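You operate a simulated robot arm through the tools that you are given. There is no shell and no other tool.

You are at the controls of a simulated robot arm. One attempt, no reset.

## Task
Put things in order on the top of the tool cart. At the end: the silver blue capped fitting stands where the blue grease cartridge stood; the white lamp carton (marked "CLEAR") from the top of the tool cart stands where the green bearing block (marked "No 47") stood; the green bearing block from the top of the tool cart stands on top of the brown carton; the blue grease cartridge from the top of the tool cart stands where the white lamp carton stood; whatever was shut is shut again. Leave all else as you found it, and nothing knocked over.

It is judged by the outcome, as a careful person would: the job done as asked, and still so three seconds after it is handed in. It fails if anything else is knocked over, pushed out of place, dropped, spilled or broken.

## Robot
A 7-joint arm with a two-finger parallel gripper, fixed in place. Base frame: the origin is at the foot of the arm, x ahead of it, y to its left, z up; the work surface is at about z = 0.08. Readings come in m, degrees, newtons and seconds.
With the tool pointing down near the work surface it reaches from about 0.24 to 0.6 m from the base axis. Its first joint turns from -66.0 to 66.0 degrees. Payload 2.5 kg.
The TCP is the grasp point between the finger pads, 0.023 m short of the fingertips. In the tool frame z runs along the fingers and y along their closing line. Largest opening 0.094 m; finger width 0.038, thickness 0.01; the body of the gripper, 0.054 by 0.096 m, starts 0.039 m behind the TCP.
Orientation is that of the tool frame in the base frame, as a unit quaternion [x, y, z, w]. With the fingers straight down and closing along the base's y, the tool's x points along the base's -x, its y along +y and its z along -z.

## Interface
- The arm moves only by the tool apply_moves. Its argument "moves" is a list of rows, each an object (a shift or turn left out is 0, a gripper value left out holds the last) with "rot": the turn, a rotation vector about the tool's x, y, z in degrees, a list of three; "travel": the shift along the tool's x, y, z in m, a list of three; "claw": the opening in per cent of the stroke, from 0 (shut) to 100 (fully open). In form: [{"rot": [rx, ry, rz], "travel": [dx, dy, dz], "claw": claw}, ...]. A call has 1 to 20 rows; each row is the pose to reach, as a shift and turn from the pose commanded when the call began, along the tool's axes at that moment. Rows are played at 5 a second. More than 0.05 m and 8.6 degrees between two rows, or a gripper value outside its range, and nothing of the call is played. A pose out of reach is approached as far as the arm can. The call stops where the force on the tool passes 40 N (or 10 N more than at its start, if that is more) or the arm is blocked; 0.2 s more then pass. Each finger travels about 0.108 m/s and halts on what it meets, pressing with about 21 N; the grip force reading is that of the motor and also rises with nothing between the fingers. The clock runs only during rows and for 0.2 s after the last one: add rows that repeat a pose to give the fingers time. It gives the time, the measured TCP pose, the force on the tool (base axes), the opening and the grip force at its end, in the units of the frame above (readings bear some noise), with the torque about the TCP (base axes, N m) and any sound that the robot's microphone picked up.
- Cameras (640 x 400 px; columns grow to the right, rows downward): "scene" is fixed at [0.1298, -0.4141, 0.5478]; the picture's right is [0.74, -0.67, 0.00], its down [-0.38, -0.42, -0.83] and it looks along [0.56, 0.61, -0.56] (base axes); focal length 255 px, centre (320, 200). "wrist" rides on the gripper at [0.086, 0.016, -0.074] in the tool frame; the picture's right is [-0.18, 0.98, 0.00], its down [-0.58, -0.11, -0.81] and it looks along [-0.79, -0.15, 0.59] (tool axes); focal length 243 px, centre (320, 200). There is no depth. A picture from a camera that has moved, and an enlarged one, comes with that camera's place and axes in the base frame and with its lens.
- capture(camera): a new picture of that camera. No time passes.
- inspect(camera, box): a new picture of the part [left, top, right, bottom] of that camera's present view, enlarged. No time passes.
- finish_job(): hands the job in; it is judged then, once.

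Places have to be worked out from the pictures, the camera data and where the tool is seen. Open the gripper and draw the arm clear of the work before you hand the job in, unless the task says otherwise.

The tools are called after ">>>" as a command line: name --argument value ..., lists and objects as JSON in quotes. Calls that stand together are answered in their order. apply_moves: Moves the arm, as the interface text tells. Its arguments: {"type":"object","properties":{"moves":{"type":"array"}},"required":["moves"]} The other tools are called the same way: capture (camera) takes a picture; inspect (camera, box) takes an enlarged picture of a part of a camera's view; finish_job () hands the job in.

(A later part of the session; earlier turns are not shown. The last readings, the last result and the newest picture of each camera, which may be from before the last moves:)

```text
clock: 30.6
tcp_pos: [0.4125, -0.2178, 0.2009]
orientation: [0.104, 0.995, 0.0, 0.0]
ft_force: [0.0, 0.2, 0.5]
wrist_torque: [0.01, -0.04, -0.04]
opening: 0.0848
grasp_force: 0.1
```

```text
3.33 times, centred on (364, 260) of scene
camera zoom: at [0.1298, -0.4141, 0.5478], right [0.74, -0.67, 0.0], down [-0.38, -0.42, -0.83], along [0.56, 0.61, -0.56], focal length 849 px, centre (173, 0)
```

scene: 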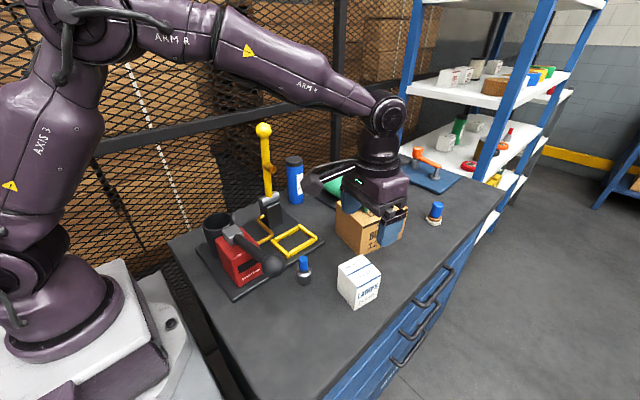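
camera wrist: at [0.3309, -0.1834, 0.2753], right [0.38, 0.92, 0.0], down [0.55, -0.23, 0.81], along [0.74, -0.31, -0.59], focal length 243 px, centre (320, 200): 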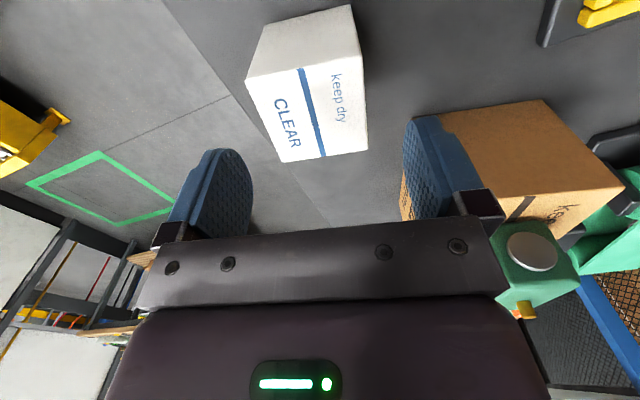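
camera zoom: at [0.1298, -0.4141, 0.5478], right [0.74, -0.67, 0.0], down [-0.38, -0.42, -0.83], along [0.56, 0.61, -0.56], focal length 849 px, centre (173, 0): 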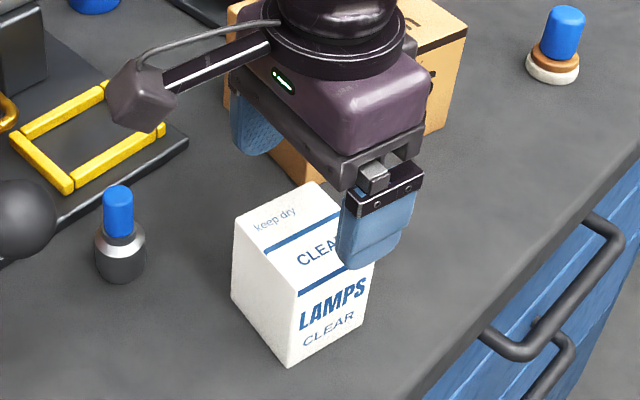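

The carton centre is at about (0.412, -0.221), a 3 mm sideways offset from the hand. I correct that, go down to z = 0.125 and check before closing.

>>> apply_moves --moves '[{"travel": [0.0, -0.003, 0.015], "claw": 90}, {"travel": [0.0, -0.003, 0.03], "claw": 90}, {"travel": [0.0, -0.003, 0.045], "claw": 90}, {"travel": [0.0, -0.003, 0.06], "claw": 90}, {"travel": [0.0, -0.003, 0.075], "claw": 90}, {"travel": [0.0, -0.003, 0.075], "claw": 90}]'

>>> capture --camera "wrist"

>>> inspect --camera "scene" --box '[300, 200, 428, 320]'

```text
clock: 32.0
tcp_pos: [0.4132, -0.2207, 0.1276]
orientation: [0.105, 0.995, 0.0, -0.001]
ft_force: [-0.2, -0.3, 0.6]
wrist_torque: [0.03, 0.02, 0.01]
opening: 0.0847
grasp_force: 0.1
```

```text
taken
camera wrist: at [0.3303, -0.1864, 0.2002], right [0.38, 0.92, 0.0], down [0.55, -0.23, 0.81], along [0.74, -0.31, -0.59], focal length 243 px, centre (320, 200)
```

wrist: 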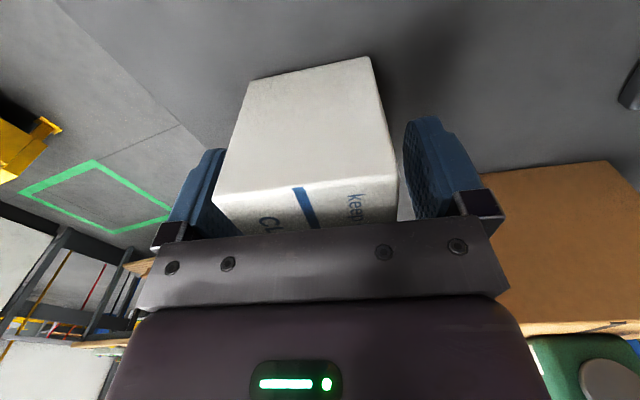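

```text
3.33 times, centred on (364, 260) of scene
camera zoom: at [0.1298, -0.4141, 0.5478], right [0.74, -0.67, 0.0], down [-0.38, -0.42, -0.83], along [0.56, 0.61, -0.56], focal length 849 px, centre (173, 0)
```

zoom: 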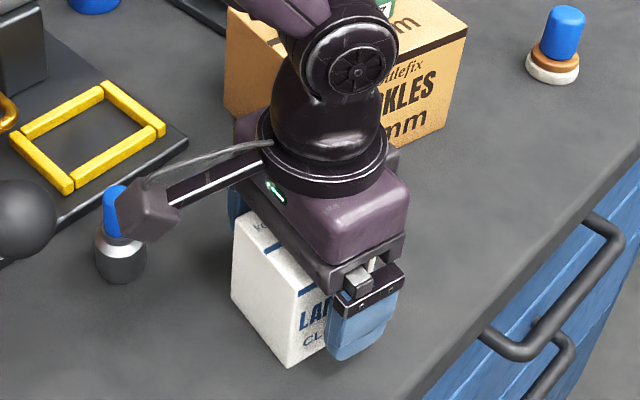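

The fingers straddle the carton with no contact force. I close on it.

>>> apply_moves --moves '[{"travel": [0.0, 0.0, 0.0], "claw": 75}, {"travel": [0.0, 0.0, 0.0], "claw": 40}, {"travel": [0.0, 0.0, 0.0], "claw": 0}, {"travel": [0.0, 0.0, 0.0], "claw": 0}]'

```text
clock: 33.0
tcp_pos: [0.4132, -0.2215, 0.1262]
orientation: [0.105, 0.995, -0.001, 0.0]
ft_force: [-0.4, 0.4, -0.4]
wrist_torque: [0.0, -0.03, 0.01]
opening: 0.0595
grasp_force: 20.7
```

The carton is held: 20.7 N at 59.5 mm, with the TCP at (0.413, -0.221). I lift it straight up, then carry it at height to above where the green block stood, turning back to square.

>>> apply_moves --moves '[{"travel": [0.0, 0.0, -0.01], "claw": 0}, {"travel": [0.0, 0.0, -0.03], "claw": 0}, {"travel": [0.0, 0.0, -0.06], "claw": 0}, {"travel": [0.0, 0.0, -0.09], "claw": 0}, {"travel": [0.0, 0.0, -0.12], "claw": 0}, {"travel": [0.0, 0.0, -0.15], "claw": 0}, {"travel": [0.0, 0.0, -0.18], "claw": 0}, {"travel": [0.0, 0.0, -0.205], "claw": 0}, {"travel": [0.027, -0.007, -0.205], "rot": [0, 0, -2], "claw": 0}, {"travel": [0.054, -0.014, -0.205], "rot": [0, 0, -4], "claw": 0}, {"travel": [0.081, -0.021, -0.205], "rot": [0, 0, -6], "claw": 0}, {"travel": [0.108, -0.028, -0.205], "rot": [0, 0, -8], "claw": 0}, {"travel": [0.136, -0.035, -0.205], "rot": [0, 0, -10], "claw": 0}, {"travel": [0.1637, -0.042, -0.205], "rot": [0, 0, -12], "claw": 0}, {"travel": [0.1637, -0.042, -0.205], "rot": [0, 0, -12], "claw": 0}]'

>>> capture --camera "wrist"

>>> capture --camera "scene"

```text
clock: 36.2
tcp_pos: [0.2426, -0.2293, 0.3308]
orientation: [0.001, 1.0, 0.0, 0.001]
ft_force: [0.3, 0.5, -0.7]
wrist_torque: [-0.01, 0.0, 0.01]
opening: 0.0595
grasp_force: 20.4
```

```text
taken
camera wrist: at [0.1561, -0.2115, 0.4059], right [0.18, 0.98, 0.0], down [0.58, -0.11, 0.81], along [0.79, -0.15, -0.59], focal length 243 px, centre (320, 200)
```

wrist: 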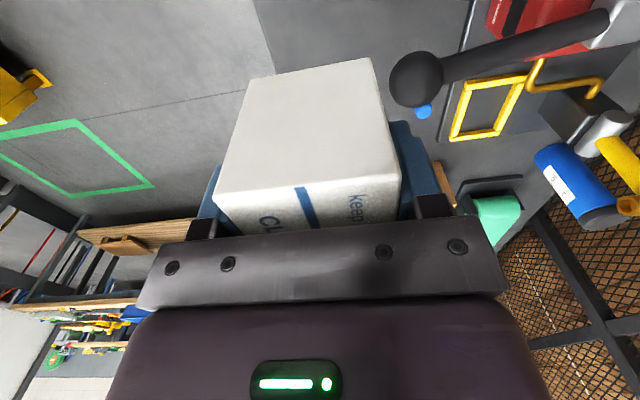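

```text
taken
```

scene: 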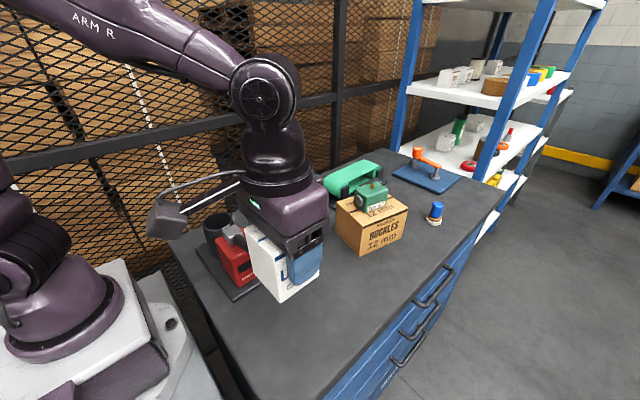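

The carton hangs over the empty spot at (0.243, -0.229). I lower it slowly past the lever ball, as before, to just above the surface.

>>> apply_moves --moves '[{"travel": [-0.001, 0.001, 0.025], "claw": 0}, {"travel": [-0.001, 0.001, 0.05], "claw": 0}, {"travel": [-0.001, 0.001, 0.075], "claw": 0}, {"travel": [-0.001, 0.001, 0.1], "claw": 0}, {"travel": [-0.001, 0.001, 0.12], "claw": 0}, {"travel": [-0.001, 0.001, 0.14], "claw": 0}, {"travel": [-0.001, 0.001, 0.16], "claw": 0}, {"travel": [-0.001, 0.001, 0.18], "claw": 0}, {"travel": [-0.001, 0.001, 0.195], "claw": 0}, {"travel": [-0.001, 0.001, 0.2], "claw": 0}, {"travel": [-0.001, 0.001, 0.2], "claw": 0}]'

>>> capture --camera "scene"

```text
clock: 38.6
tcp_pos: [0.2441, -0.2275, 0.1309]
orientation: [0.0, 1.0, -0.001, 0.0]
ft_force: [0.5, 1.2, -0.6]
wrist_torque: [0.01, 0.0, 0.0]
opening: 0.0594
grasp_force: 21.3
```

```text
taken
```

scene: 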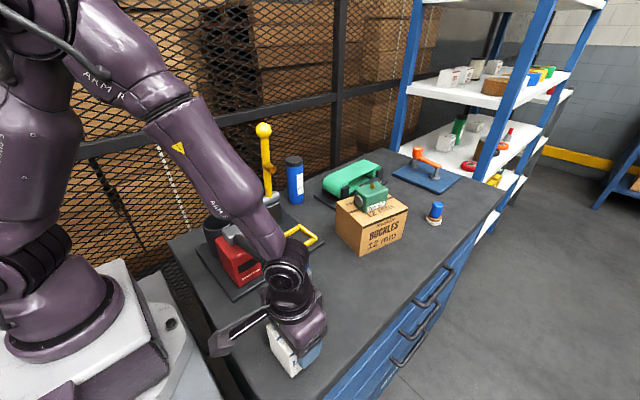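

No contact with the lever. The carton bottom is about 4 mm above the surface, so I lower in 1–2 mm steps until it touches.

>>> apply_moves --moves '[{"travel": [0.0, 0.0, 0.0015], "claw": 0}, {"travel": [0.0, 0.0, 0.003], "claw": 0}, {"travel": [0.0, 0.0, 0.004], "claw": 0}, {"travel": [0.0, 0.0, 0.005], "claw": 0}, {"travel": [0.0, 0.0, 0.005], "claw": 0}]'

```text
clock: 39.8
tcp_pos: [0.2458, -0.2264, 0.1255]
orientation: [0.0, 1.0, 0.0, 0.0]
ft_force: [-0.1, -0.2, -0.6]
wrist_torque: [-0.01, 0.02, 0.05]
opening: 0.0597
grasp_force: 21.0
```

There is still only the carton's weight on the sensor. I go down another 1–3 mm.

>>> apply_moves --moves '[{"travel": [0.0, 0.0, 0.001], "claw": 0}, {"travel": [0.0, 0.0, 0.001], "claw": 0}]'

>>> apply_moves --moves '[{"travel": [0.0, 0.0, 0.001], "claw": 0}, {"travel": [0.0, 0.0, 0.001], "claw": 0}]'

```text
clock: 40.4
tcp_pos: [0.2445, -0.2271, 0.1254]
orientation: [0.0, 1.0, -0.001, 0.001]
ft_force: [-4.5, 2.2, 18.3]
wrist_torque: [0.09, 0.15, -0.01]
opening: 0.0597
grasp_force: 21.1
```

```text
clock: 41.0
tcp_pos: [0.2445, -0.2271, 0.1252]
orientation: [0.0, 1.0, -0.001, 0.001]
ft_force: [-1.4, 0.7, 19.9]
wrist_torque: [0.09, -0.02, -0.01]
opening: 0.0597
grasp_force: 20.8
```

It is firmly on the surface (about 19 N). I ease up 1.5 mm and open the fingers only a little, to keep clear of the lever ball.

>>> apply_moves --moves '[{"travel": [0.0, 0.0, -0.0015], "claw": 0}, {"travel": [0.0, 0.0, -0.0015], "claw": 68}, {"travel": [0.0, 0.0, -0.0015], "claw": 75}, {"travel": [0.0, 0.0, -0.0015], "claw": 75}, {"travel": [0.0, 0.0, -0.0015], "claw": 75}]'

>>> capture --camera "wrist"

```text
clock: 42.2
tcp_pos: [0.245, -0.2267, 0.1258]
orientation: [0.0, 1.0, 0.001, 0.0]
ft_force: [0.4, 0.3, 0.2]
wrist_torque: [-0.03, -0.03, 0.0]
opening: 0.0706
grasp_force: 0.0
```

```text
taken
camera wrist: at [0.1574, -0.2102, 0.2001], right [0.18, 0.98, 0.0], down [0.58, -0.11, 0.81], along [0.79, -0.15, -0.59], focal length 243 px, centre (320, 200)
```

wrist: 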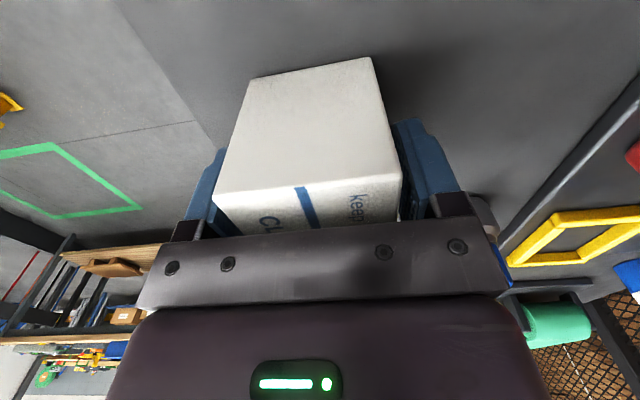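

The carton is released and stands free. I lift straight up, past the lever ball, then look closely at the cartridge, pole and mesh from there.

>>> apply_moves --moves '[{"travel": [0.0, 0.0, -0.02], "claw": 75}, {"travel": [0.0, 0.0, -0.05], "claw": 75}, {"travel": [0.0, 0.0, -0.085], "claw": 75}, {"travel": [0.0, 0.0, -0.12], "claw": 75}, {"travel": [0.0, 0.0, -0.155], "claw": 75}, {"travel": [0.0, 0.0, -0.19], "claw": 75}, {"travel": [0.0, 0.0, -0.225], "claw": 75}, {"travel": [0.0, 0.0, -0.255], "claw": 75}, {"travel": [0.0, 0.0, -0.255], "claw": 75}]'

>>> capture --camera "wrist"

>>> inspect --camera "wrist" --box '[400, 50, 640, 400]'

>>> capture --camera "scene"

```text
clock: 44.2
tcp_pos: [0.2438, -0.2257, 0.3817]
orientation: [-0.001, 1.0, 0.0, 0.0]
ft_force: [0.5, 0.6, 0.3]
wrist_torque: [-0.01, -0.02, 0.02]
opening: 0.0705
grasp_force: 0.0
```

```text
taken
camera wrist: at [0.1568, -0.2093, 0.456], right [0.18, 0.98, 0.0], down [0.58, -0.11, 0.81], along [0.79, -0.15, -0.59], focal length 243 px, centre (320, 200)
```

wrist: 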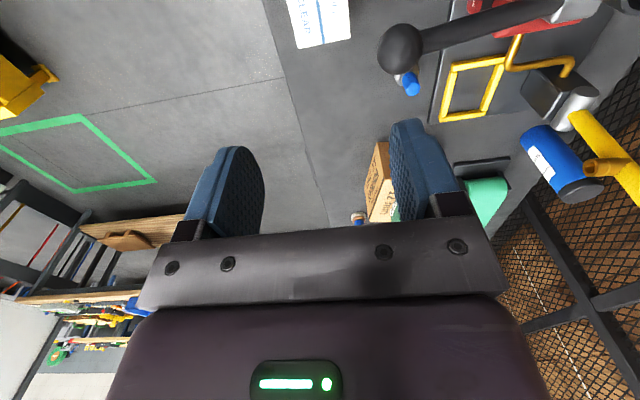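

```text
1.14 times, centred on (520, 225) of wrist
camera zoom: at [0.1568, -0.2093, 0.456], right [0.18, 0.98, 0.0], down [0.58, -0.11, 0.81], along [0.79, -0.15, -0.59], focal length 277 px, centre (91, 171)
```

zoom: 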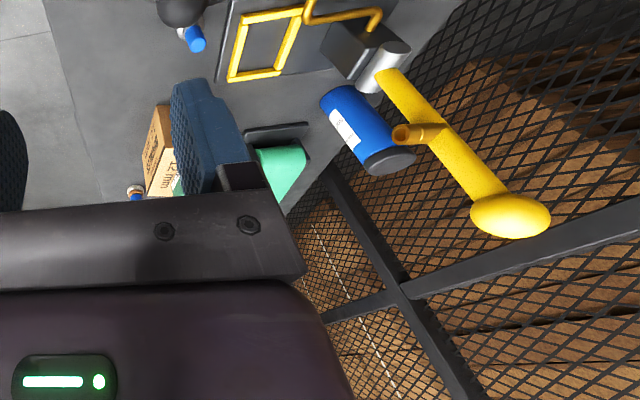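

```text
taken
```

scene: 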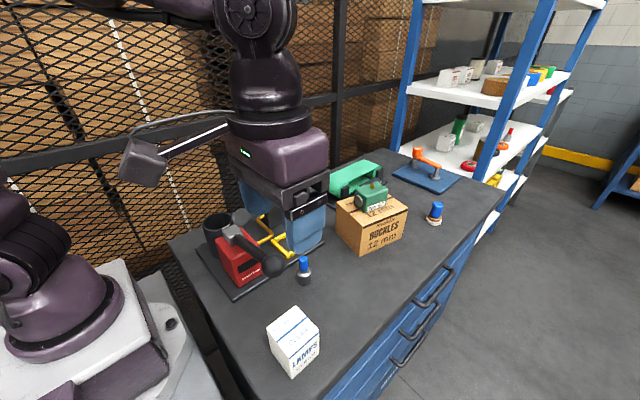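

I triangulate: mesh plane y ≈ 0.33, pole vertical at (0.40, 0.072) with its ball at z ≈ 0.36, and the cartridge at about (0.536, 0.148), top z ≈ 0.22. To keep the forearm clear of the pole I'll grip the cartridge with the fingers closing along x and the hand leaning 20° toward +y. I first move to free space and turn the hand -90°.

>>> apply_moves --moves '[{"travel": [-0.018, 0.006, -0.005], "rot": [0, 0, -7.5], "claw": 75}, {"travel": [-0.036, 0.012, -0.01], "rot": [0, 0, -15], "claw": 75}, {"travel": [-0.054, 0.018, -0.015], "rot": [0, 0, -22.5], "claw": 75}, {"travel": [-0.072, 0.024, -0.02], "rot": [0, 0, -30], "claw": 75}, {"travel": [-0.09, 0.03, -0.02], "rot": [0, 0, -37.5], "claw": 75}, {"travel": [-0.108, 0.036, -0.02], "rot": [0, 0, -45], "claw": 75}, {"travel": [-0.126, 0.042, -0.02], "rot": [0, 0, -52.5], "claw": 75}, {"travel": [-0.144, 0.048, -0.02], "rot": [0, 0, -60], "claw": 75}, {"travel": [-0.162, 0.054, -0.02], "rot": [0, 0, -67.5], "claw": 75}, {"travel": [-0.18, 0.06, -0.02], "rot": [0, 0, -75], "claw": 75}, {"travel": [-0.198, 0.066, -0.02], "rot": [0, 0, -82.5], "claw": 75}, {"travel": [-0.206, 0.076, -0.02], "rot": [0, 0, -90], "claw": 75}, {"travel": [-0.206, 0.076, -0.02], "rot": [0, 0, -90], "claw": 75}]'

>>> capture --camera "scene"

>>> capture --camera "wrist"

```text
clock: 47.0
tcp_pos: [0.4506, -0.1506, 0.4004]
orientation: [0.707, -0.707, -0.001, 0.0]
ft_force: [0.1, 0.0, 0.4]
wrist_torque: [-0.02, 0.02, -0.03]
opening: 0.0705
grasp_force: 0.0
```

```text
taken
```

scene: 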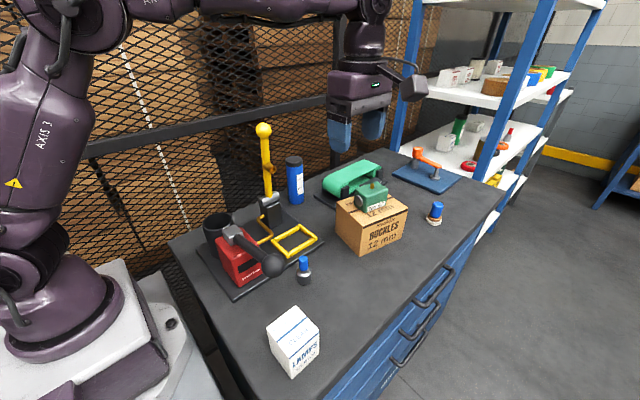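

```text
taken
camera wrist: at [0.4341, -0.2369, 0.4747], right [-0.98, 0.18, 0.0], down [0.11, 0.58, 0.81], along [0.15, 0.79, -0.59], focal length 243 px, centre (320, 200)
```

wrist: 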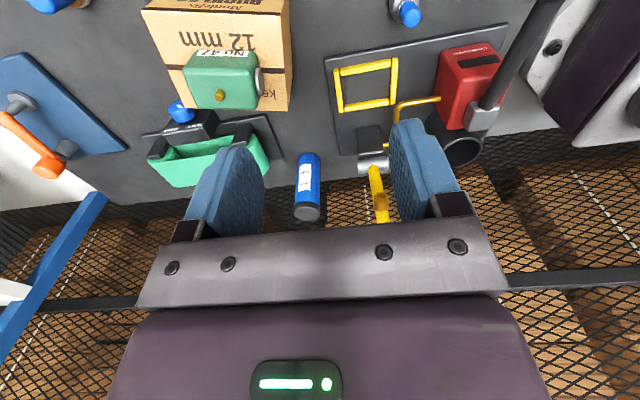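

The turn worked and the view from here agrees with my map. Now I lean the hand 20° toward +y while passing high in front of the pole (x ≥ 0.49, fingertips above z = 0.38), ending near (0.515, 0.12, 0.355).

>>> apply_moves --moves '[{"travel": [-0.04, -0.0144, -0.01], "rot": [0, 7, 0], "claw": 75}, {"travel": [-0.08, -0.0294, -0.02], "rot": [0, 14, 0], "claw": 75}, {"travel": [-0.12, -0.0394, -0.02], "rot": [0, 20, 0], "claw": 75}, {"travel": [-0.16, -0.0444, -0.02], "rot": [0, 20, 0], "claw": 75}, {"travel": [-0.195, -0.0494, -0.02], "rot": [0, 20, 0], "claw": 75}, {"travel": [-0.225, -0.0544, -0.01], "rot": [0, 20, 0], "claw": 75}, {"travel": [-0.25, -0.0594, 0.02], "rot": [0, 20, 0], "claw": 75}, {"travel": [-0.27, -0.0644, 0.045], "rot": [0, 20, 0], "claw": 75}, {"travel": [-0.27, -0.0644, 0.045], "rot": [0, 20, 0], "claw": 75}]'

>>> capture --camera "scene"

>>> capture --camera "wrist"

```text
clock: 49.0
tcp_pos: [0.5153, 0.1187, 0.3543]
orientation: [0.696, -0.696, 0.123, 0.122]
ft_force: [-0.1, 0.0, -0.3]
wrist_torque: [0.0, -0.03, 0.0]
opening: 0.0706
grasp_force: 0.1
```

```text
taken
```

scene: 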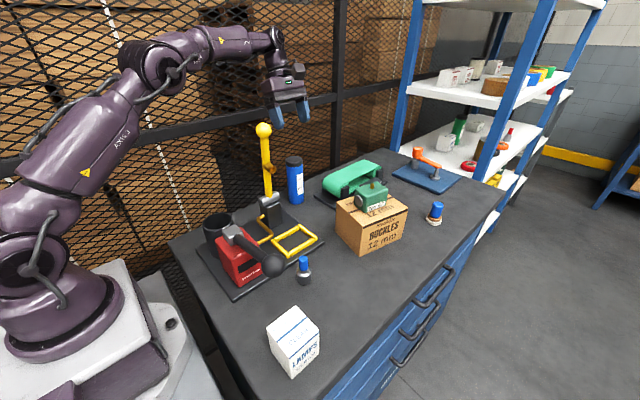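

```text
taken
camera wrist: at [0.4976, 0.0641, 0.4542], right [-0.98, 0.17, -0.06], down [0.11, 0.82, 0.56], along [0.15, 0.54, -0.83], focal length 243 px, centre (320, 200)
```

wrist: 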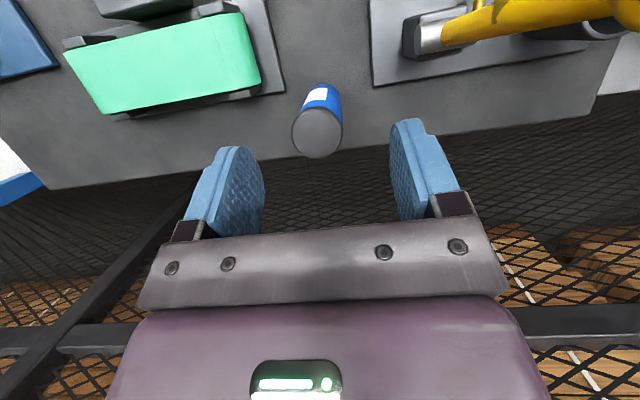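

All clear of the pole, and the cartridge's cap is in plain view at about (0.529, 0.142). I move to just above it (TCP z ≈ 0.275), opening the fingers a bit more, and look again.

>>> apply_moves --moves '[{"travel": [-0.0165, -0.0047, 0.022], "claw": 82}, {"travel": [-0.033, -0.0095, 0.044], "claw": 82}, {"travel": [-0.0495, -0.0142, 0.0664], "claw": 82}, {"travel": [-0.0495, -0.0142, 0.0664], "claw": 82}]'

>>> capture --camera "scene"

>>> capture --camera "wrist"

>>> inspect --camera "scene" --box '[220, 50, 380, 210]'

```text
clock: 50.0
tcp_pos: [0.5302, 0.1428, 0.2759]
orientation: [0.697, -0.696, 0.123, 0.123]
ft_force: [-0.5, -0.5, -0.1]
wrist_torque: [0.02, 0.02, 0.0]
opening: 0.0771
grasp_force: 0.1
```

```text
taken
```

scene: 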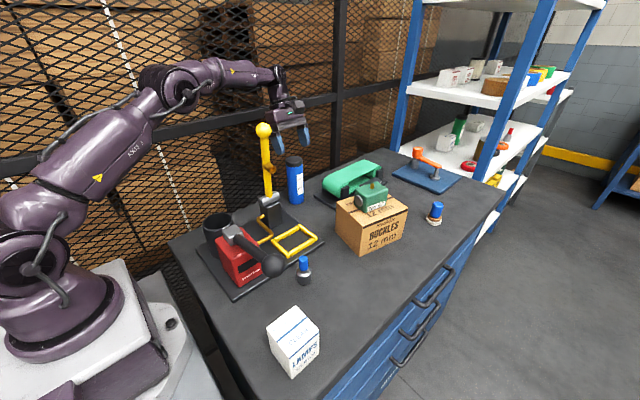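

```text
taken
camera wrist: at [0.5119, 0.0876, 0.3751], right [-0.98, 0.17, -0.06], down [0.11, 0.82, 0.56], along [0.15, 0.54, -0.83], focal length 243 px, centre (320, 200)
```

wrist: 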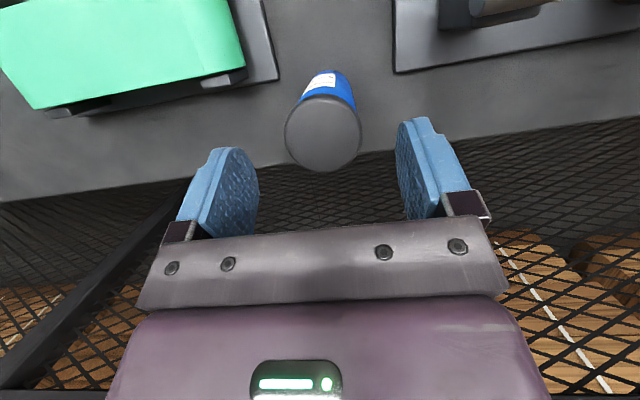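

```text
2.50 times, centred on (300, 130) of scene
camera zoom: at [0.1298, -0.4141, 0.5478], right [0.74, -0.67, 0.0], down [-0.38, -0.42, -0.83], along [0.56, 0.61, -0.56], focal length 637 px, centre (370, 375)
```

zoom: 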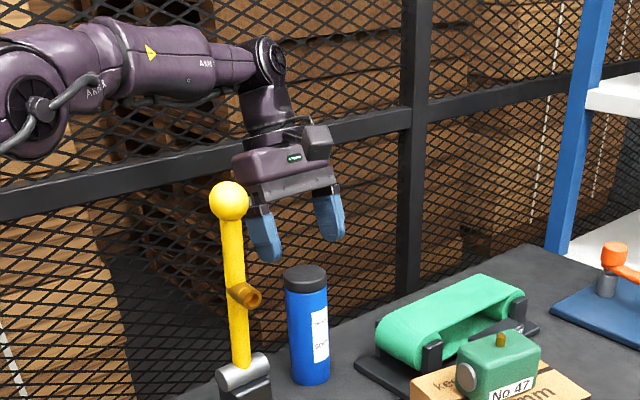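

The cap centre is at about (0.529, 0.140) and the fingers straddle it. I descend vertically to z ≈ 0.197, keeping the palm clear of the cap, with the forearm well to the side of the pole.

>>> apply_moves --moves '[{"travel": [-0.0048, 0.001, 0.015], "claw": 82}, {"travel": [-0.0097, 0.001, 0.03], "claw": 82}, {"travel": [-0.0145, 0.001, 0.045], "claw": 82}, {"travel": [-0.0194, 0.001, 0.06], "claw": 82}, {"travel": [-0.0242, 0.001, 0.0753], "claw": 82}, {"travel": [-0.0242, 0.001, 0.0753], "claw": 82}]'

>>> capture --camera "wrist"

>>> inspect --camera "scene" --box '[220, 80, 348, 208]'

```text
clock: 51.4
tcp_pos: [0.5285, 0.1396, 0.197]
orientation: [0.697, -0.696, 0.122, 0.123]
ft_force: [-0.2, -0.2, -0.8]
wrist_torque: [0.01, -0.04, -0.01]
opening: 0.0773
grasp_force: 0.1
```

```text
taken
camera wrist: at [0.5116, 0.0844, 0.2964], right [-0.98, 0.17, -0.06], down [0.11, 0.82, 0.56], along [0.15, 0.54, -0.83], focal length 243 px, centre (320, 200)
```

wrist: 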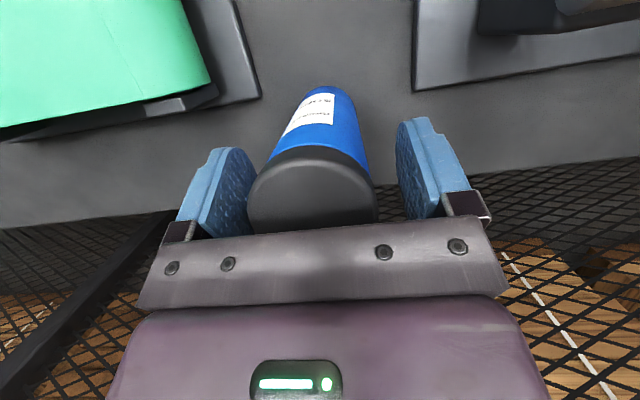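

```text
3.12 times, centred on (284, 144) of scene
camera zoom: at [0.1298, -0.4141, 0.5478], right [0.74, -0.67, 0.0], down [-0.38, -0.42, -0.83], along [0.56, 0.61, -0.56], focal length 796 px, centre (432, 375)
```

zoom: 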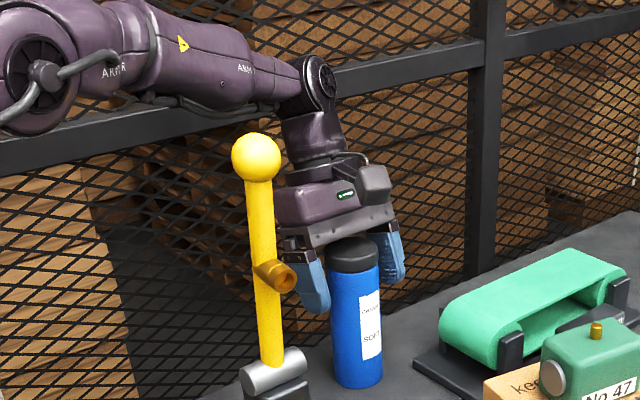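

The cartridge stands between the fingers, about 4 mm nearer the +x finger. I shift 4 mm to centre and close.

>>> apply_moves --moves '[{"travel": [0.0, -0.002, 0.0], "claw": 82}, {"travel": [0.0, -0.004, 0.0], "claw": 82}, {"travel": [0.0, -0.004, 0.0], "claw": 60}, {"travel": [0.0, -0.004, 0.0], "claw": 40}, {"travel": [0.0, -0.004, 0.0], "claw": 0}, {"travel": [0.0, -0.004, 0.0], "claw": 0}]'

>>> capture --camera "wrist"

>>> inspect --camera "scene" --box '[220, 80, 348, 208]'

```text
clock: 52.8
tcp_pos: [0.5308, 0.1403, 0.1972]
orientation: [0.696, -0.696, 0.122, 0.123]
ft_force: [-2.8, 0.2, 0.0]
wrist_torque: [-0.01, 0.22, -0.02]
opening: 0.0508
grasp_force: 20.8
```

```text
taken
camera wrist: at [0.5154, 0.0845, 0.2962], right [-0.98, 0.17, -0.06], down [0.11, 0.82, 0.56], along [0.15, 0.54, -0.83], focal length 243 px, centre (320, 200)
```

wrist: 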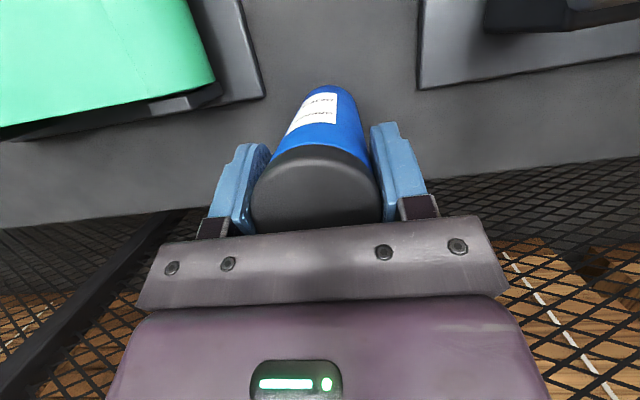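

```text
3.12 times, centred on (284, 144) of scene
camera zoom: at [0.1298, -0.4141, 0.5478], right [0.74, -0.67, 0.0], down [-0.38, -0.42, -0.83], along [0.56, 0.61, -0.56], focal length 796 px, centre (432, 375)
```

zoom: 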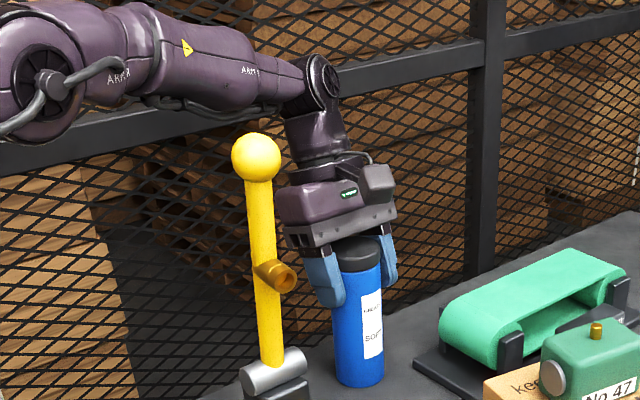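

The cartridge is held (50.8 mm, 20.8 N) and still upright. I lift it straight up 8 cm and check.

>>> apply_moves --moves '[{"travel": [0.0034, 0.0, -0.0094], "claw": 0}, {"travel": [0.0103, 0.0, -0.0282], "claw": 0}, {"travel": [0.0188, 0.0, -0.0517], "claw": 0}, {"travel": [0.0274, 0.0, -0.0752], "claw": 0}, {"travel": [0.0274, 0.0, -0.0752], "claw": 0}]'

>>> capture --camera "wrist"

>>> inspect --camera "scene" --box '[220, 80, 348, 208]'

```text
clock: 54.0
tcp_pos: [0.5318, 0.1407, 0.2782]
orientation: [-0.696, 0.696, -0.122, -0.123]
ft_force: [0.6, -0.1, -4.5]
wrist_torque: [-0.03, -0.02, -0.02]
opening: 0.0506
grasp_force: 21.2
```

```text
taken
camera wrist: at [0.5147, 0.0848, 0.3774], right [-0.98, 0.17, -0.06], down [0.11, 0.82, 0.56], along [0.15, 0.54, -0.83], focal length 243 px, centre (320, 200)
```

wrist: 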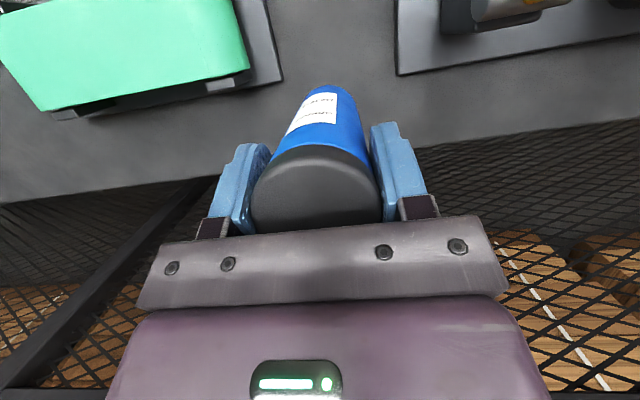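

```text
3.12 times, centred on (284, 144) of scene
camera zoom: at [0.1299, -0.4141, 0.5478], right [0.74, -0.67, 0.0], down [-0.38, -0.42, -0.83], along [0.56, 0.61, -0.56], focal length 796 px, centre (432, 375)
```

zoom: 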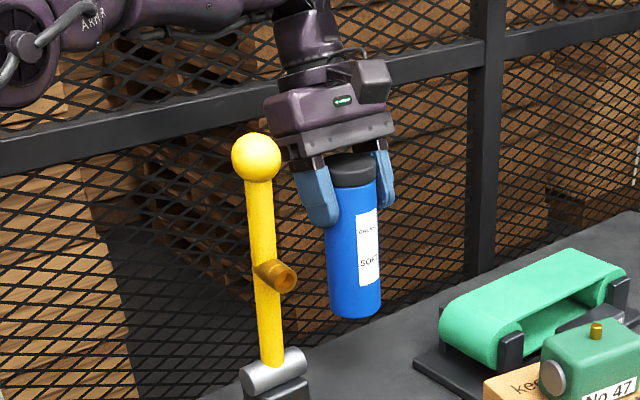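

The cartridge hangs straight and firm (about 0.46 kg). I carry it up and around in front of the pole, above everything, to over the white carton's former place (0.412, -0.221).

>>> apply_moves --moves '[{"travel": [0.0221, 0.005, -0.0154], "claw": 0}, {"travel": [0.0559, 0.012, -0.035], "claw": 0}, {"travel": [0.0879, 0.017, -0.05], "claw": 0}, {"travel": [0.1246, 0.022, -0.0632], "claw": 0}, {"travel": [0.1626, 0.027, -0.0653], "claw": 0}, {"travel": [0.2019, 0.032, -0.0563], "claw": 0}, {"travel": [0.2348, 0.047, -0.0443], "claw": 0}, {"travel": [0.2677, 0.062, -0.0323], "claw": 0}, {"travel": [0.3006, 0.077, -0.0204], "claw": 0}, {"travel": [0.3301, 0.097, 0.001], "claw": 0}, {"travel": [0.3515, 0.112, 0.0301], "claw": 0}, {"travel": [0.3626, 0.12, 0.0606], "claw": 0}, {"travel": [0.3626, 0.12, 0.0606], "claw": 0}]'

>>> capture --camera "scene"

>>> capture --camera "wrist"

```text
clock: 56.8
tcp_pos: [0.414, -0.2207, 0.3453]
orientation: [-0.696, 0.697, -0.123, -0.123]
ft_force: [0.3, -0.5, -4.0]
wrist_torque: [-0.01, -0.03, -0.01]
opening: 0.0509
grasp_force: 21.0
```

```text
taken
```

scene: 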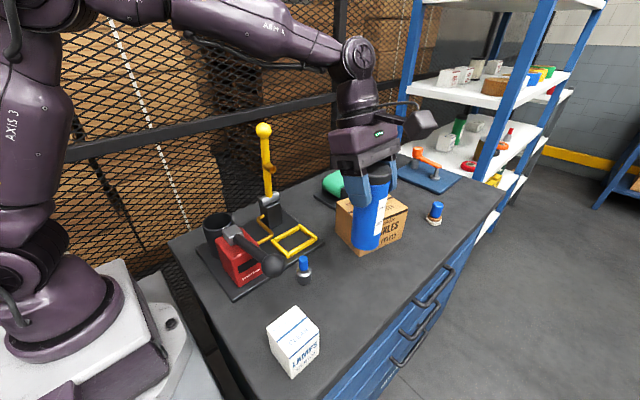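

```text
taken
camera wrist: at [0.3962, -0.2762, 0.4442], right [-0.98, 0.17, -0.06], down [0.11, 0.82, 0.56], along [0.15, 0.54, -0.83], focal length 243 px, centre (320, 200)
```

wrist: 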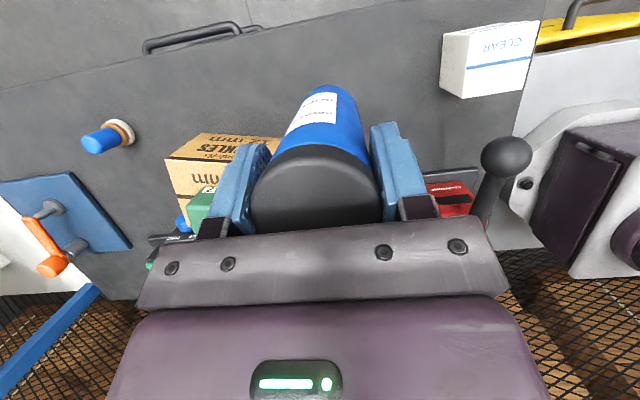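

The cartridge is over its destination with nothing in the way below. I lower it vertically to a few millimetres above the surface.

>>> apply_moves --moves '[{"travel": [-0.0082, 0.001, 0.0226], "claw": 0}, {"travel": [-0.0164, 0.001, 0.0451], "claw": 0}, {"travel": [-0.0246, 0.001, 0.0677], "claw": 0}, {"travel": [-0.0328, 0.001, 0.0902], "claw": 0}, {"travel": [-0.041, 0.001, 0.1128], "claw": 0}, {"travel": [-0.0465, 0.001, 0.1278], "claw": 0}, {"travel": [-0.0492, 0.001, 0.1353], "claw": 0}, {"travel": [-0.0492, 0.001, 0.1353], "claw": 0}]'

>>> inspect --camera "scene" --box '[290, 160, 450, 320]'

```text
clock: 58.6
tcp_pos: [0.4113, -0.2219, 0.2012]
orientation: [-0.696, 0.697, -0.122, -0.122]
ft_force: [0.6, 0.2, -4.5]
wrist_torque: [0.02, 0.0, -0.01]
opening: 0.0508
grasp_force: 20.5
```

```text
2.50 times, centred on (370, 240) of scene
camera zoom: at [0.1299, -0.4141, 0.5478], right [0.74, -0.67, 0.0], down [-0.38, -0.42, -0.83], along [0.56, 0.61, -0.56], focal length 637 px, centre (195, 100)
```

zoom: 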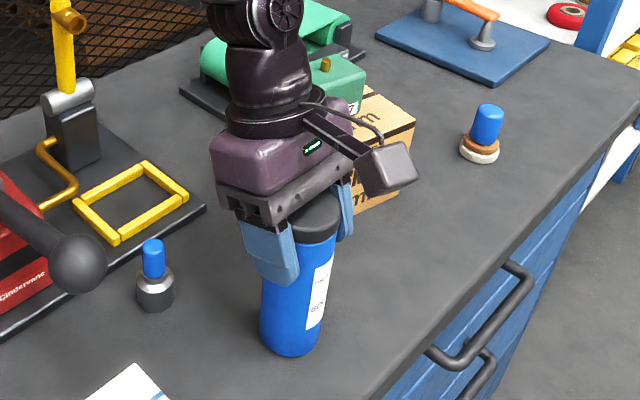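

It is upright and about 4 mm above the surface. I lower gently until it touches.

>>> apply_moves --moves '[{"travel": [-0.0005, 0.0, 0.0014], "claw": 0}, {"travel": [-0.001, 0.0, 0.0028], "claw": 0}, {"travel": [-0.0013, 0.0, 0.0035], "claw": 0}, {"travel": [-0.0013, 0.0, 0.0035], "claw": 0}]'

```text
clock: 59.6
tcp_pos: [0.4108, -0.2214, 0.1979]
orientation: [0.697, -0.696, 0.123, 0.122]
ft_force: [-0.3, 0.0, -4.1]
wrist_torque: [0.0, 0.0, -0.03]
opening: 0.0506
grasp_force: 21.3
```

No contact yet (still -4 N of weight). I go down one more millimetre at a time.

>>> apply_moves --moves '[{"travel": [-0.0003, 0.0, 0.0009], "claw": 0}, {"travel": [-0.0003, 0.0, 0.0009], "claw": 0}]'

```text
clock: 60.2
tcp_pos: [0.4118, -0.2226, 0.196]
orientation: [-0.696, 0.697, -0.122, -0.122]
ft_force: [-6.3, 4.3, 10.9]
wrist_torque: [0.43, 0.49, -0.02]
opening: 0.0508
grasp_force: 21.0
```

Contact (about 15 N of reaction). I back off slightly and open the fingers.

>>> apply_moves --moves '[{"travel": [0.0002, 0.0, -0.0007], "claw": 0}, {"travel": [0.0002, 0.0, -0.0007], "claw": 0}, {"travel": [0.0002, 0.0, -0.0007], "claw": 60}, {"travel": [0.0002, 0.0, -0.0007], "claw": 78}, {"travel": [0.0002, 0.0, -0.0007], "claw": 78}, {"travel": [0.0002, 0.0, -0.0007], "claw": 78}]'

>>> inspect --camera "scene" --box '[290, 160, 450, 320]'

>>> capture --camera "wrist"

```text
clock: 61.6
tcp_pos: [0.4115, -0.2216, 0.196]
orientation: [0.697, -0.696, 0.122, 0.123]
ft_force: [-0.1, -0.2, 0.3]
wrist_torque: [0.0, -0.01, 0.0]
opening: 0.0734
grasp_force: 0.0
```

```text
2.50 times, centred on (370, 240) of scene
camera zoom: at [0.1298, -0.4141, 0.5478], right [0.74, -0.67, 0.0], down [-0.38, -0.42, -0.83], along [0.56, 0.61, -0.56], focal length 637 px, centre (195, 100)
```

zoom: 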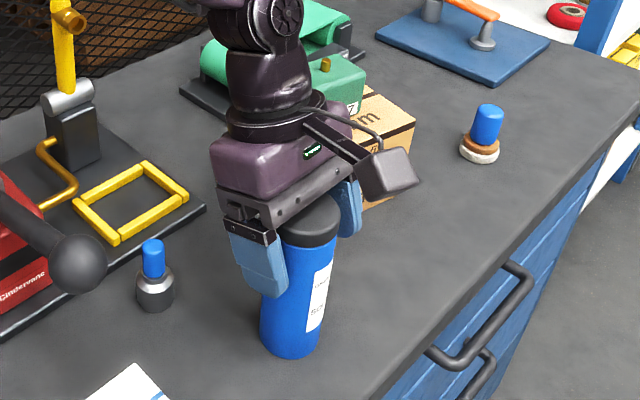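

```text
taken
camera wrist: at [0.3942, -0.2766, 0.2962], right [-0.98, 0.17, -0.06], down [0.11, 0.82, 0.56], along [0.15, 0.54, -0.83], focal length 243 px, centre (320, 200)
```

wrist: 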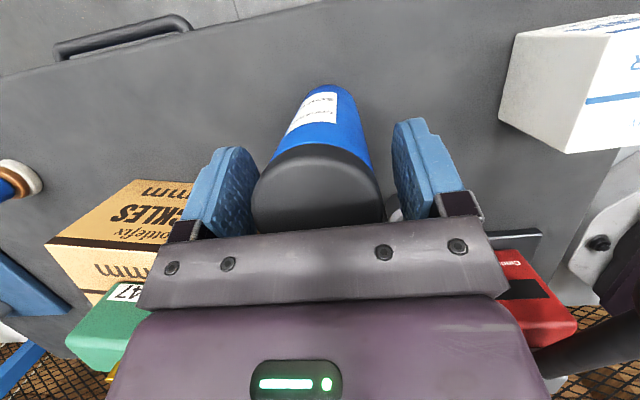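

The cartridge stands upright where the white carton was. I rise clear of it and move, still leaning, to above the silver fitting at about (0.353, -0.119), staying above the lever ball.

>>> apply_moves --moves '[{"travel": [0.0103, 0.0, -0.0282], "claw": 78}, {"travel": [0.0205, 0.0, -0.0564], "claw": 78}, {"travel": [0.0308, 0.0, -0.0846], "claw": 78}, {"travel": [0.0342, 0.0, -0.094], "claw": 78}, {"travel": [0.0045, 0.0165, -0.1048], "claw": 70}, {"travel": [-0.0305, 0.0365, -0.1111], "claw": 60}, {"travel": [-0.0677, 0.0585, -0.114], "claw": 53}, {"travel": [-0.0677, 0.0585, -0.114], "claw": 53}]'

>>> capture --camera "scene"

>>> capture --camera "wrist"

```text
clock: 63.4
tcp_pos: [0.3513, -0.1196, 0.28]
orientation: [-0.696, 0.696, -0.122, -0.124]
ft_force: [0.0, 0.5, 0.4]
wrist_torque: [-0.01, 0.02, 0.02]
opening: 0.0499
grasp_force: 0.1
```

```text
taken
```

scene: 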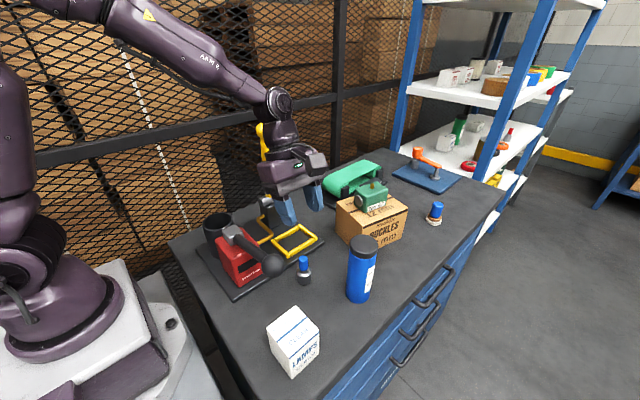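

```text
taken
camera wrist: at [0.3345, -0.1745, 0.38], right [-0.98, 0.17, -0.06], down [0.11, 0.82, 0.56], along [0.15, 0.54, -0.83], focal length 243 px, centre (320, 200)
```

wrist: 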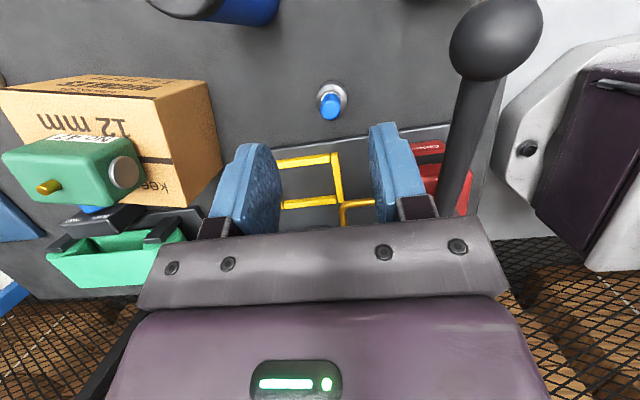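

The fitting is at about (0.349, -0.121), and the hand passes about 2 cm clear of the lever ball, now placed at (0.261, -0.158, 0.232). I lower to z = 0.20 for a closer look.

>>> apply_moves --moves '[{"travel": [-0.0064, 0.0006, 0.019], "claw": 53}, {"travel": [-0.0128, 0.0013, 0.038], "claw": 53}, {"travel": [-0.0191, 0.0019, 0.057], "claw": 53}, {"travel": [-0.0255, 0.0025, 0.0759], "claw": 53}, {"travel": [-0.0255, 0.0025, 0.0759], "claw": 53}]'

>>> capture --camera "wrist"

>>> inspect --camera "scene" --box '[220, 200, 380, 300]'

>>> inspect --camera "wrist" --box '[240, 60, 400, 220]'

```text
clock: 64.6
tcp_pos: [0.3507, -0.1207, 0.2013]
orientation: [-0.695, 0.697, -0.122, -0.123]
ft_force: [-0.8, 0.5, -1.4]
wrist_torque: [0.0, 0.0, -0.02]
opening: 0.05
grasp_force: 0.1
```

```text
taken
camera wrist: at [0.3331, -0.1761, 0.3003], right [-0.98, 0.17, -0.06], down [0.11, 0.82, 0.56], along [0.15, 0.54, -0.83], focal length 243 px, centre (320, 200)
```

wrist: 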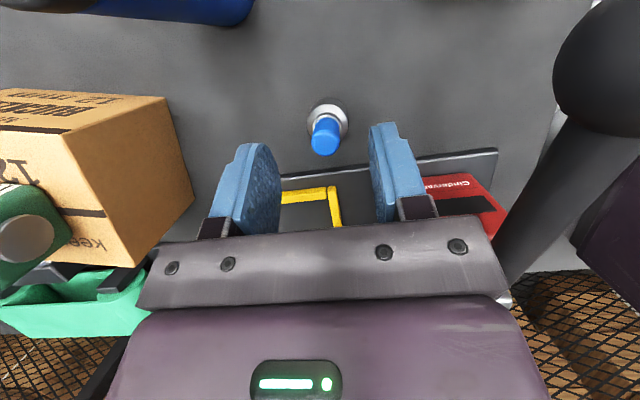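

```text
4.00 times, centred on (300, 250) of scene
camera zoom: at [0.1298, -0.4141, 0.5478], right [0.74, -0.67, 0.0], down [-0.38, -0.42, -0.83], along [0.56, 0.61, -0.56], focal length 1019 px, centre (400, 0)
```

zoom: 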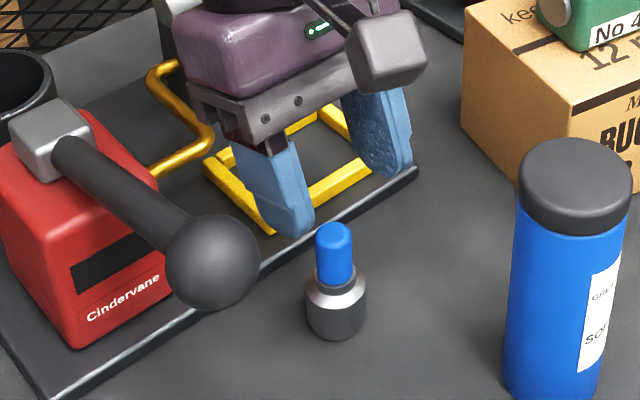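

```text
2.50 times, centred on (320, 140) of wrist
camera zoom: at [0.3331, -0.1761, 0.3003], right [-0.98, 0.17, -0.06], down [0.11, 0.82, 0.56], along [0.15, 0.54, -0.83], focal length 606 px, centre (320, 350)
```

zoom: 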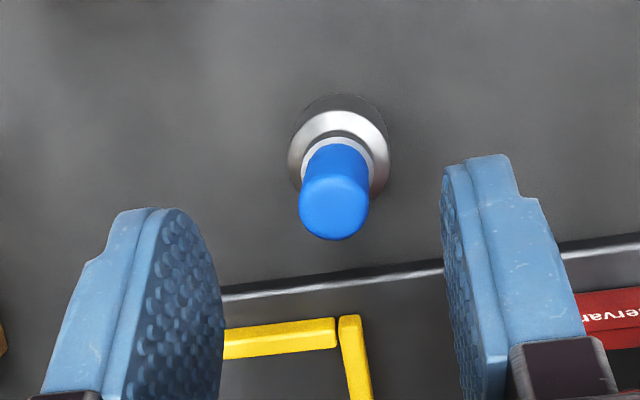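

The fitting's axis is at (0.3485, -0.1225); its blue cap is about 18 mm across and spans roughly z = 0.12–0.16. I go down to z ≈ 0.142 so the pads meet the cap only.

>>> apply_moves --moves '[{"travel": [-0.0046, 0.0005, 0.014], "claw": 53}, {"travel": [-0.0093, 0.001, 0.028], "claw": 53}, {"travel": [-0.0139, 0.0015, 0.042], "claw": 53}, {"travel": [-0.0185, 0.0015, 0.0561], "claw": 53}, {"travel": [-0.0185, 0.0015, 0.0561], "claw": 53}]'

>>> inspect --camera "wrist" --box '[200, 60, 440, 250]'

>>> inspect --camera "scene" --box '[240, 220, 360, 300]'

```text
clock: 65.8
tcp_pos: [0.3489, -0.1228, 0.1392]
orientation: [0.696, -0.696, 0.123, 0.123]
ft_force: [0.5, -0.8, 0.8]
wrist_torque: [0.02, 0.0, -0.02]
opening: 0.0499
grasp_force: 0.0
```

```text
2.11 times, centred on (320, 155) of wrist
camera zoom: at [0.3317, -0.1781, 0.2403], right [-0.98, 0.17, -0.06], down [0.11, 0.82, 0.56], along [0.15, 0.54, -0.83], focal length 511 px, centre (320, 295)
```

zoom: 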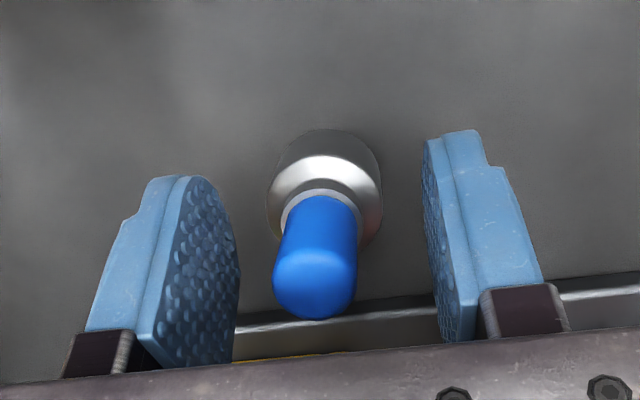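

```text
5.00 times, centred on (300, 260) of scene
camera zoom: at [0.1298, -0.4141, 0.5478], right [0.74, -0.67, 0.0], down [-0.38, -0.42, -0.83], along [0.56, 0.61, -0.56], focal length 1274 px, centre (420, -100)
```

zoom: 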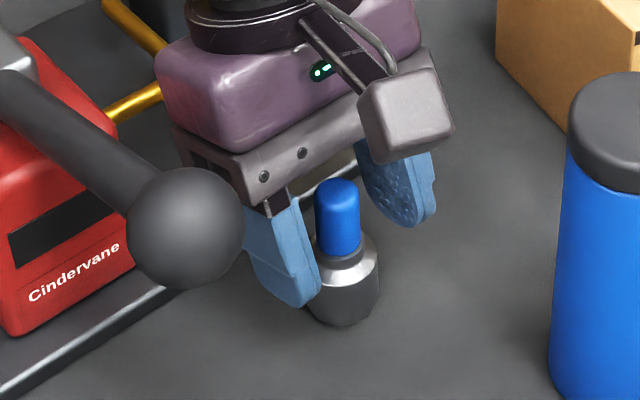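

The cap is centred between the pads, with the tips close to the metal shoulder. I raise 4 mm so only the cap is gripped, then close.

>>> apply_moves --moves '[{"travel": [0.0014, 0.0, -0.0038], "claw": 53}, {"travel": [0.0014, 0.0, -0.0038], "claw": 40}, {"travel": [0.0014, 0.0, -0.0038], "claw": 25}, {"travel": [0.0014, 0.0, -0.0038], "claw": 10}, {"travel": [0.0014, 0.0, -0.0038], "claw": 0}, {"travel": [0.0014, 0.0, -0.0038], "claw": 0}]'

>>> inspect --camera "wrist" --box '[200, 60, 440, 250]'

>>> inspect --camera "scene" --box '[240, 220, 360, 300]'

```text
clock: 67.2
tcp_pos: [0.3482, -0.1234, 0.1452]
orientation: [-0.696, 0.697, -0.123, -0.123]
ft_force: [0.7, -0.2, -0.3]
wrist_torque: [0.05, 0.13, -0.04]
opening: 0.0179
grasp_force: 21.8
```

```text
2.11 times, centred on (320, 155) of wrist
camera zoom: at [0.3319, -0.1782, 0.2445], right [-0.98, 0.17, -0.06], down [0.11, 0.82, 0.56], along [0.15, 0.54, -0.83], focal length 511 px, centre (320, 295)
```

zoom: 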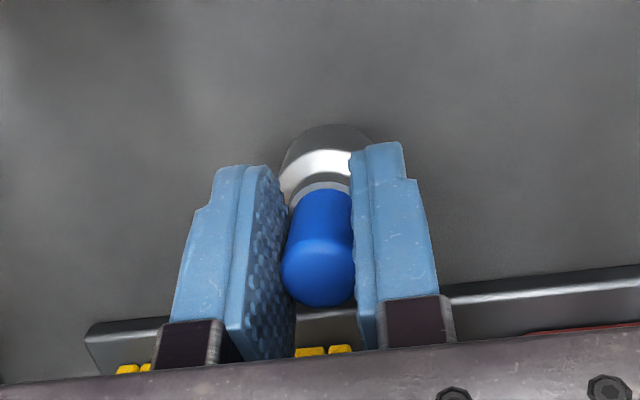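

```text
5.00 times, centred on (300, 260) of scene
camera zoom: at [0.1298, -0.4141, 0.5478], right [0.74, -0.67, 0.0], down [-0.38, -0.42, -0.83], along [0.56, 0.61, -0.56], focal length 1274 px, centre (420, -100)
```

zoom: 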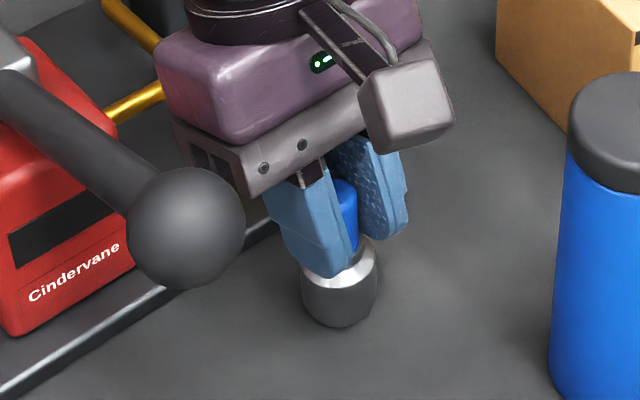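

The cap is held (17.9 mm, 21.8 N). I lift 6 cm and check that the whole fitting comes along upright.

>>> apply_moves --moves '[{"travel": [0.0034, 0.0, -0.0094], "claw": 0}, {"travel": [0.0103, 0.0, -0.0282], "claw": 0}, {"travel": [0.0205, 0.0, -0.0564], "claw": 0}, {"travel": [0.0205, 0.0, -0.0564], "claw": 0}]'

>>> inspect --camera "wrist" --box '[200, 60, 440, 250]'

>>> inspect --camera "scene" --box '[220, 180, 380, 300]'

```text
clock: 68.2
tcp_pos: [0.349, -0.1232, 0.2055]
orientation: [0.697, -0.696, 0.122, 0.123]
ft_force: [-0.1, 0.2, -1.7]
wrist_torque: [0.02, -0.03, 0.01]
opening: 0.0181
grasp_force: 20.6
```

```text
2.11 times, centred on (320, 155) of wrist
camera zoom: at [0.3315, -0.1782, 0.3052], right [-0.98, 0.17, -0.06], down [0.11, 0.82, 0.56], along [0.15, 0.54, -0.83], focal length 511 px, centre (320, 295)
```

zoom: 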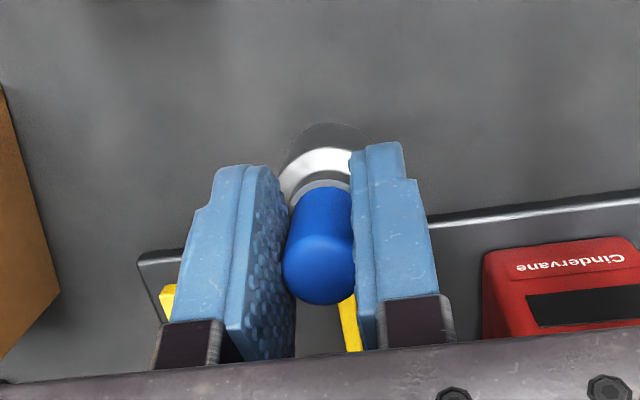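

```text
3.33 times, centred on (300, 240) of scene
camera zoom: at [0.1298, -0.4141, 0.5478], right [0.74, -0.67, 0.0], down [-0.38, -0.42, -0.83], along [0.56, 0.61, -0.56], focal length 849 px, centre (387, 67)
```

zoom: 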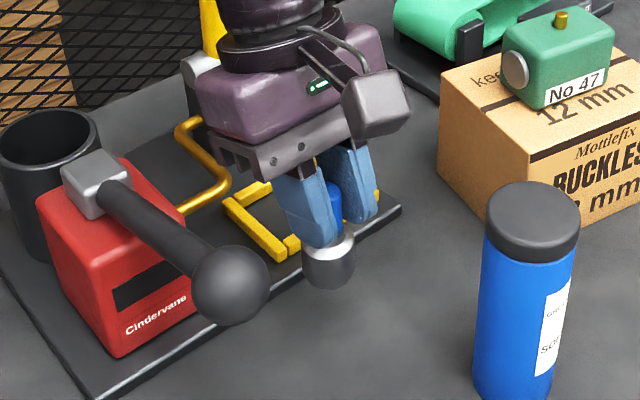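

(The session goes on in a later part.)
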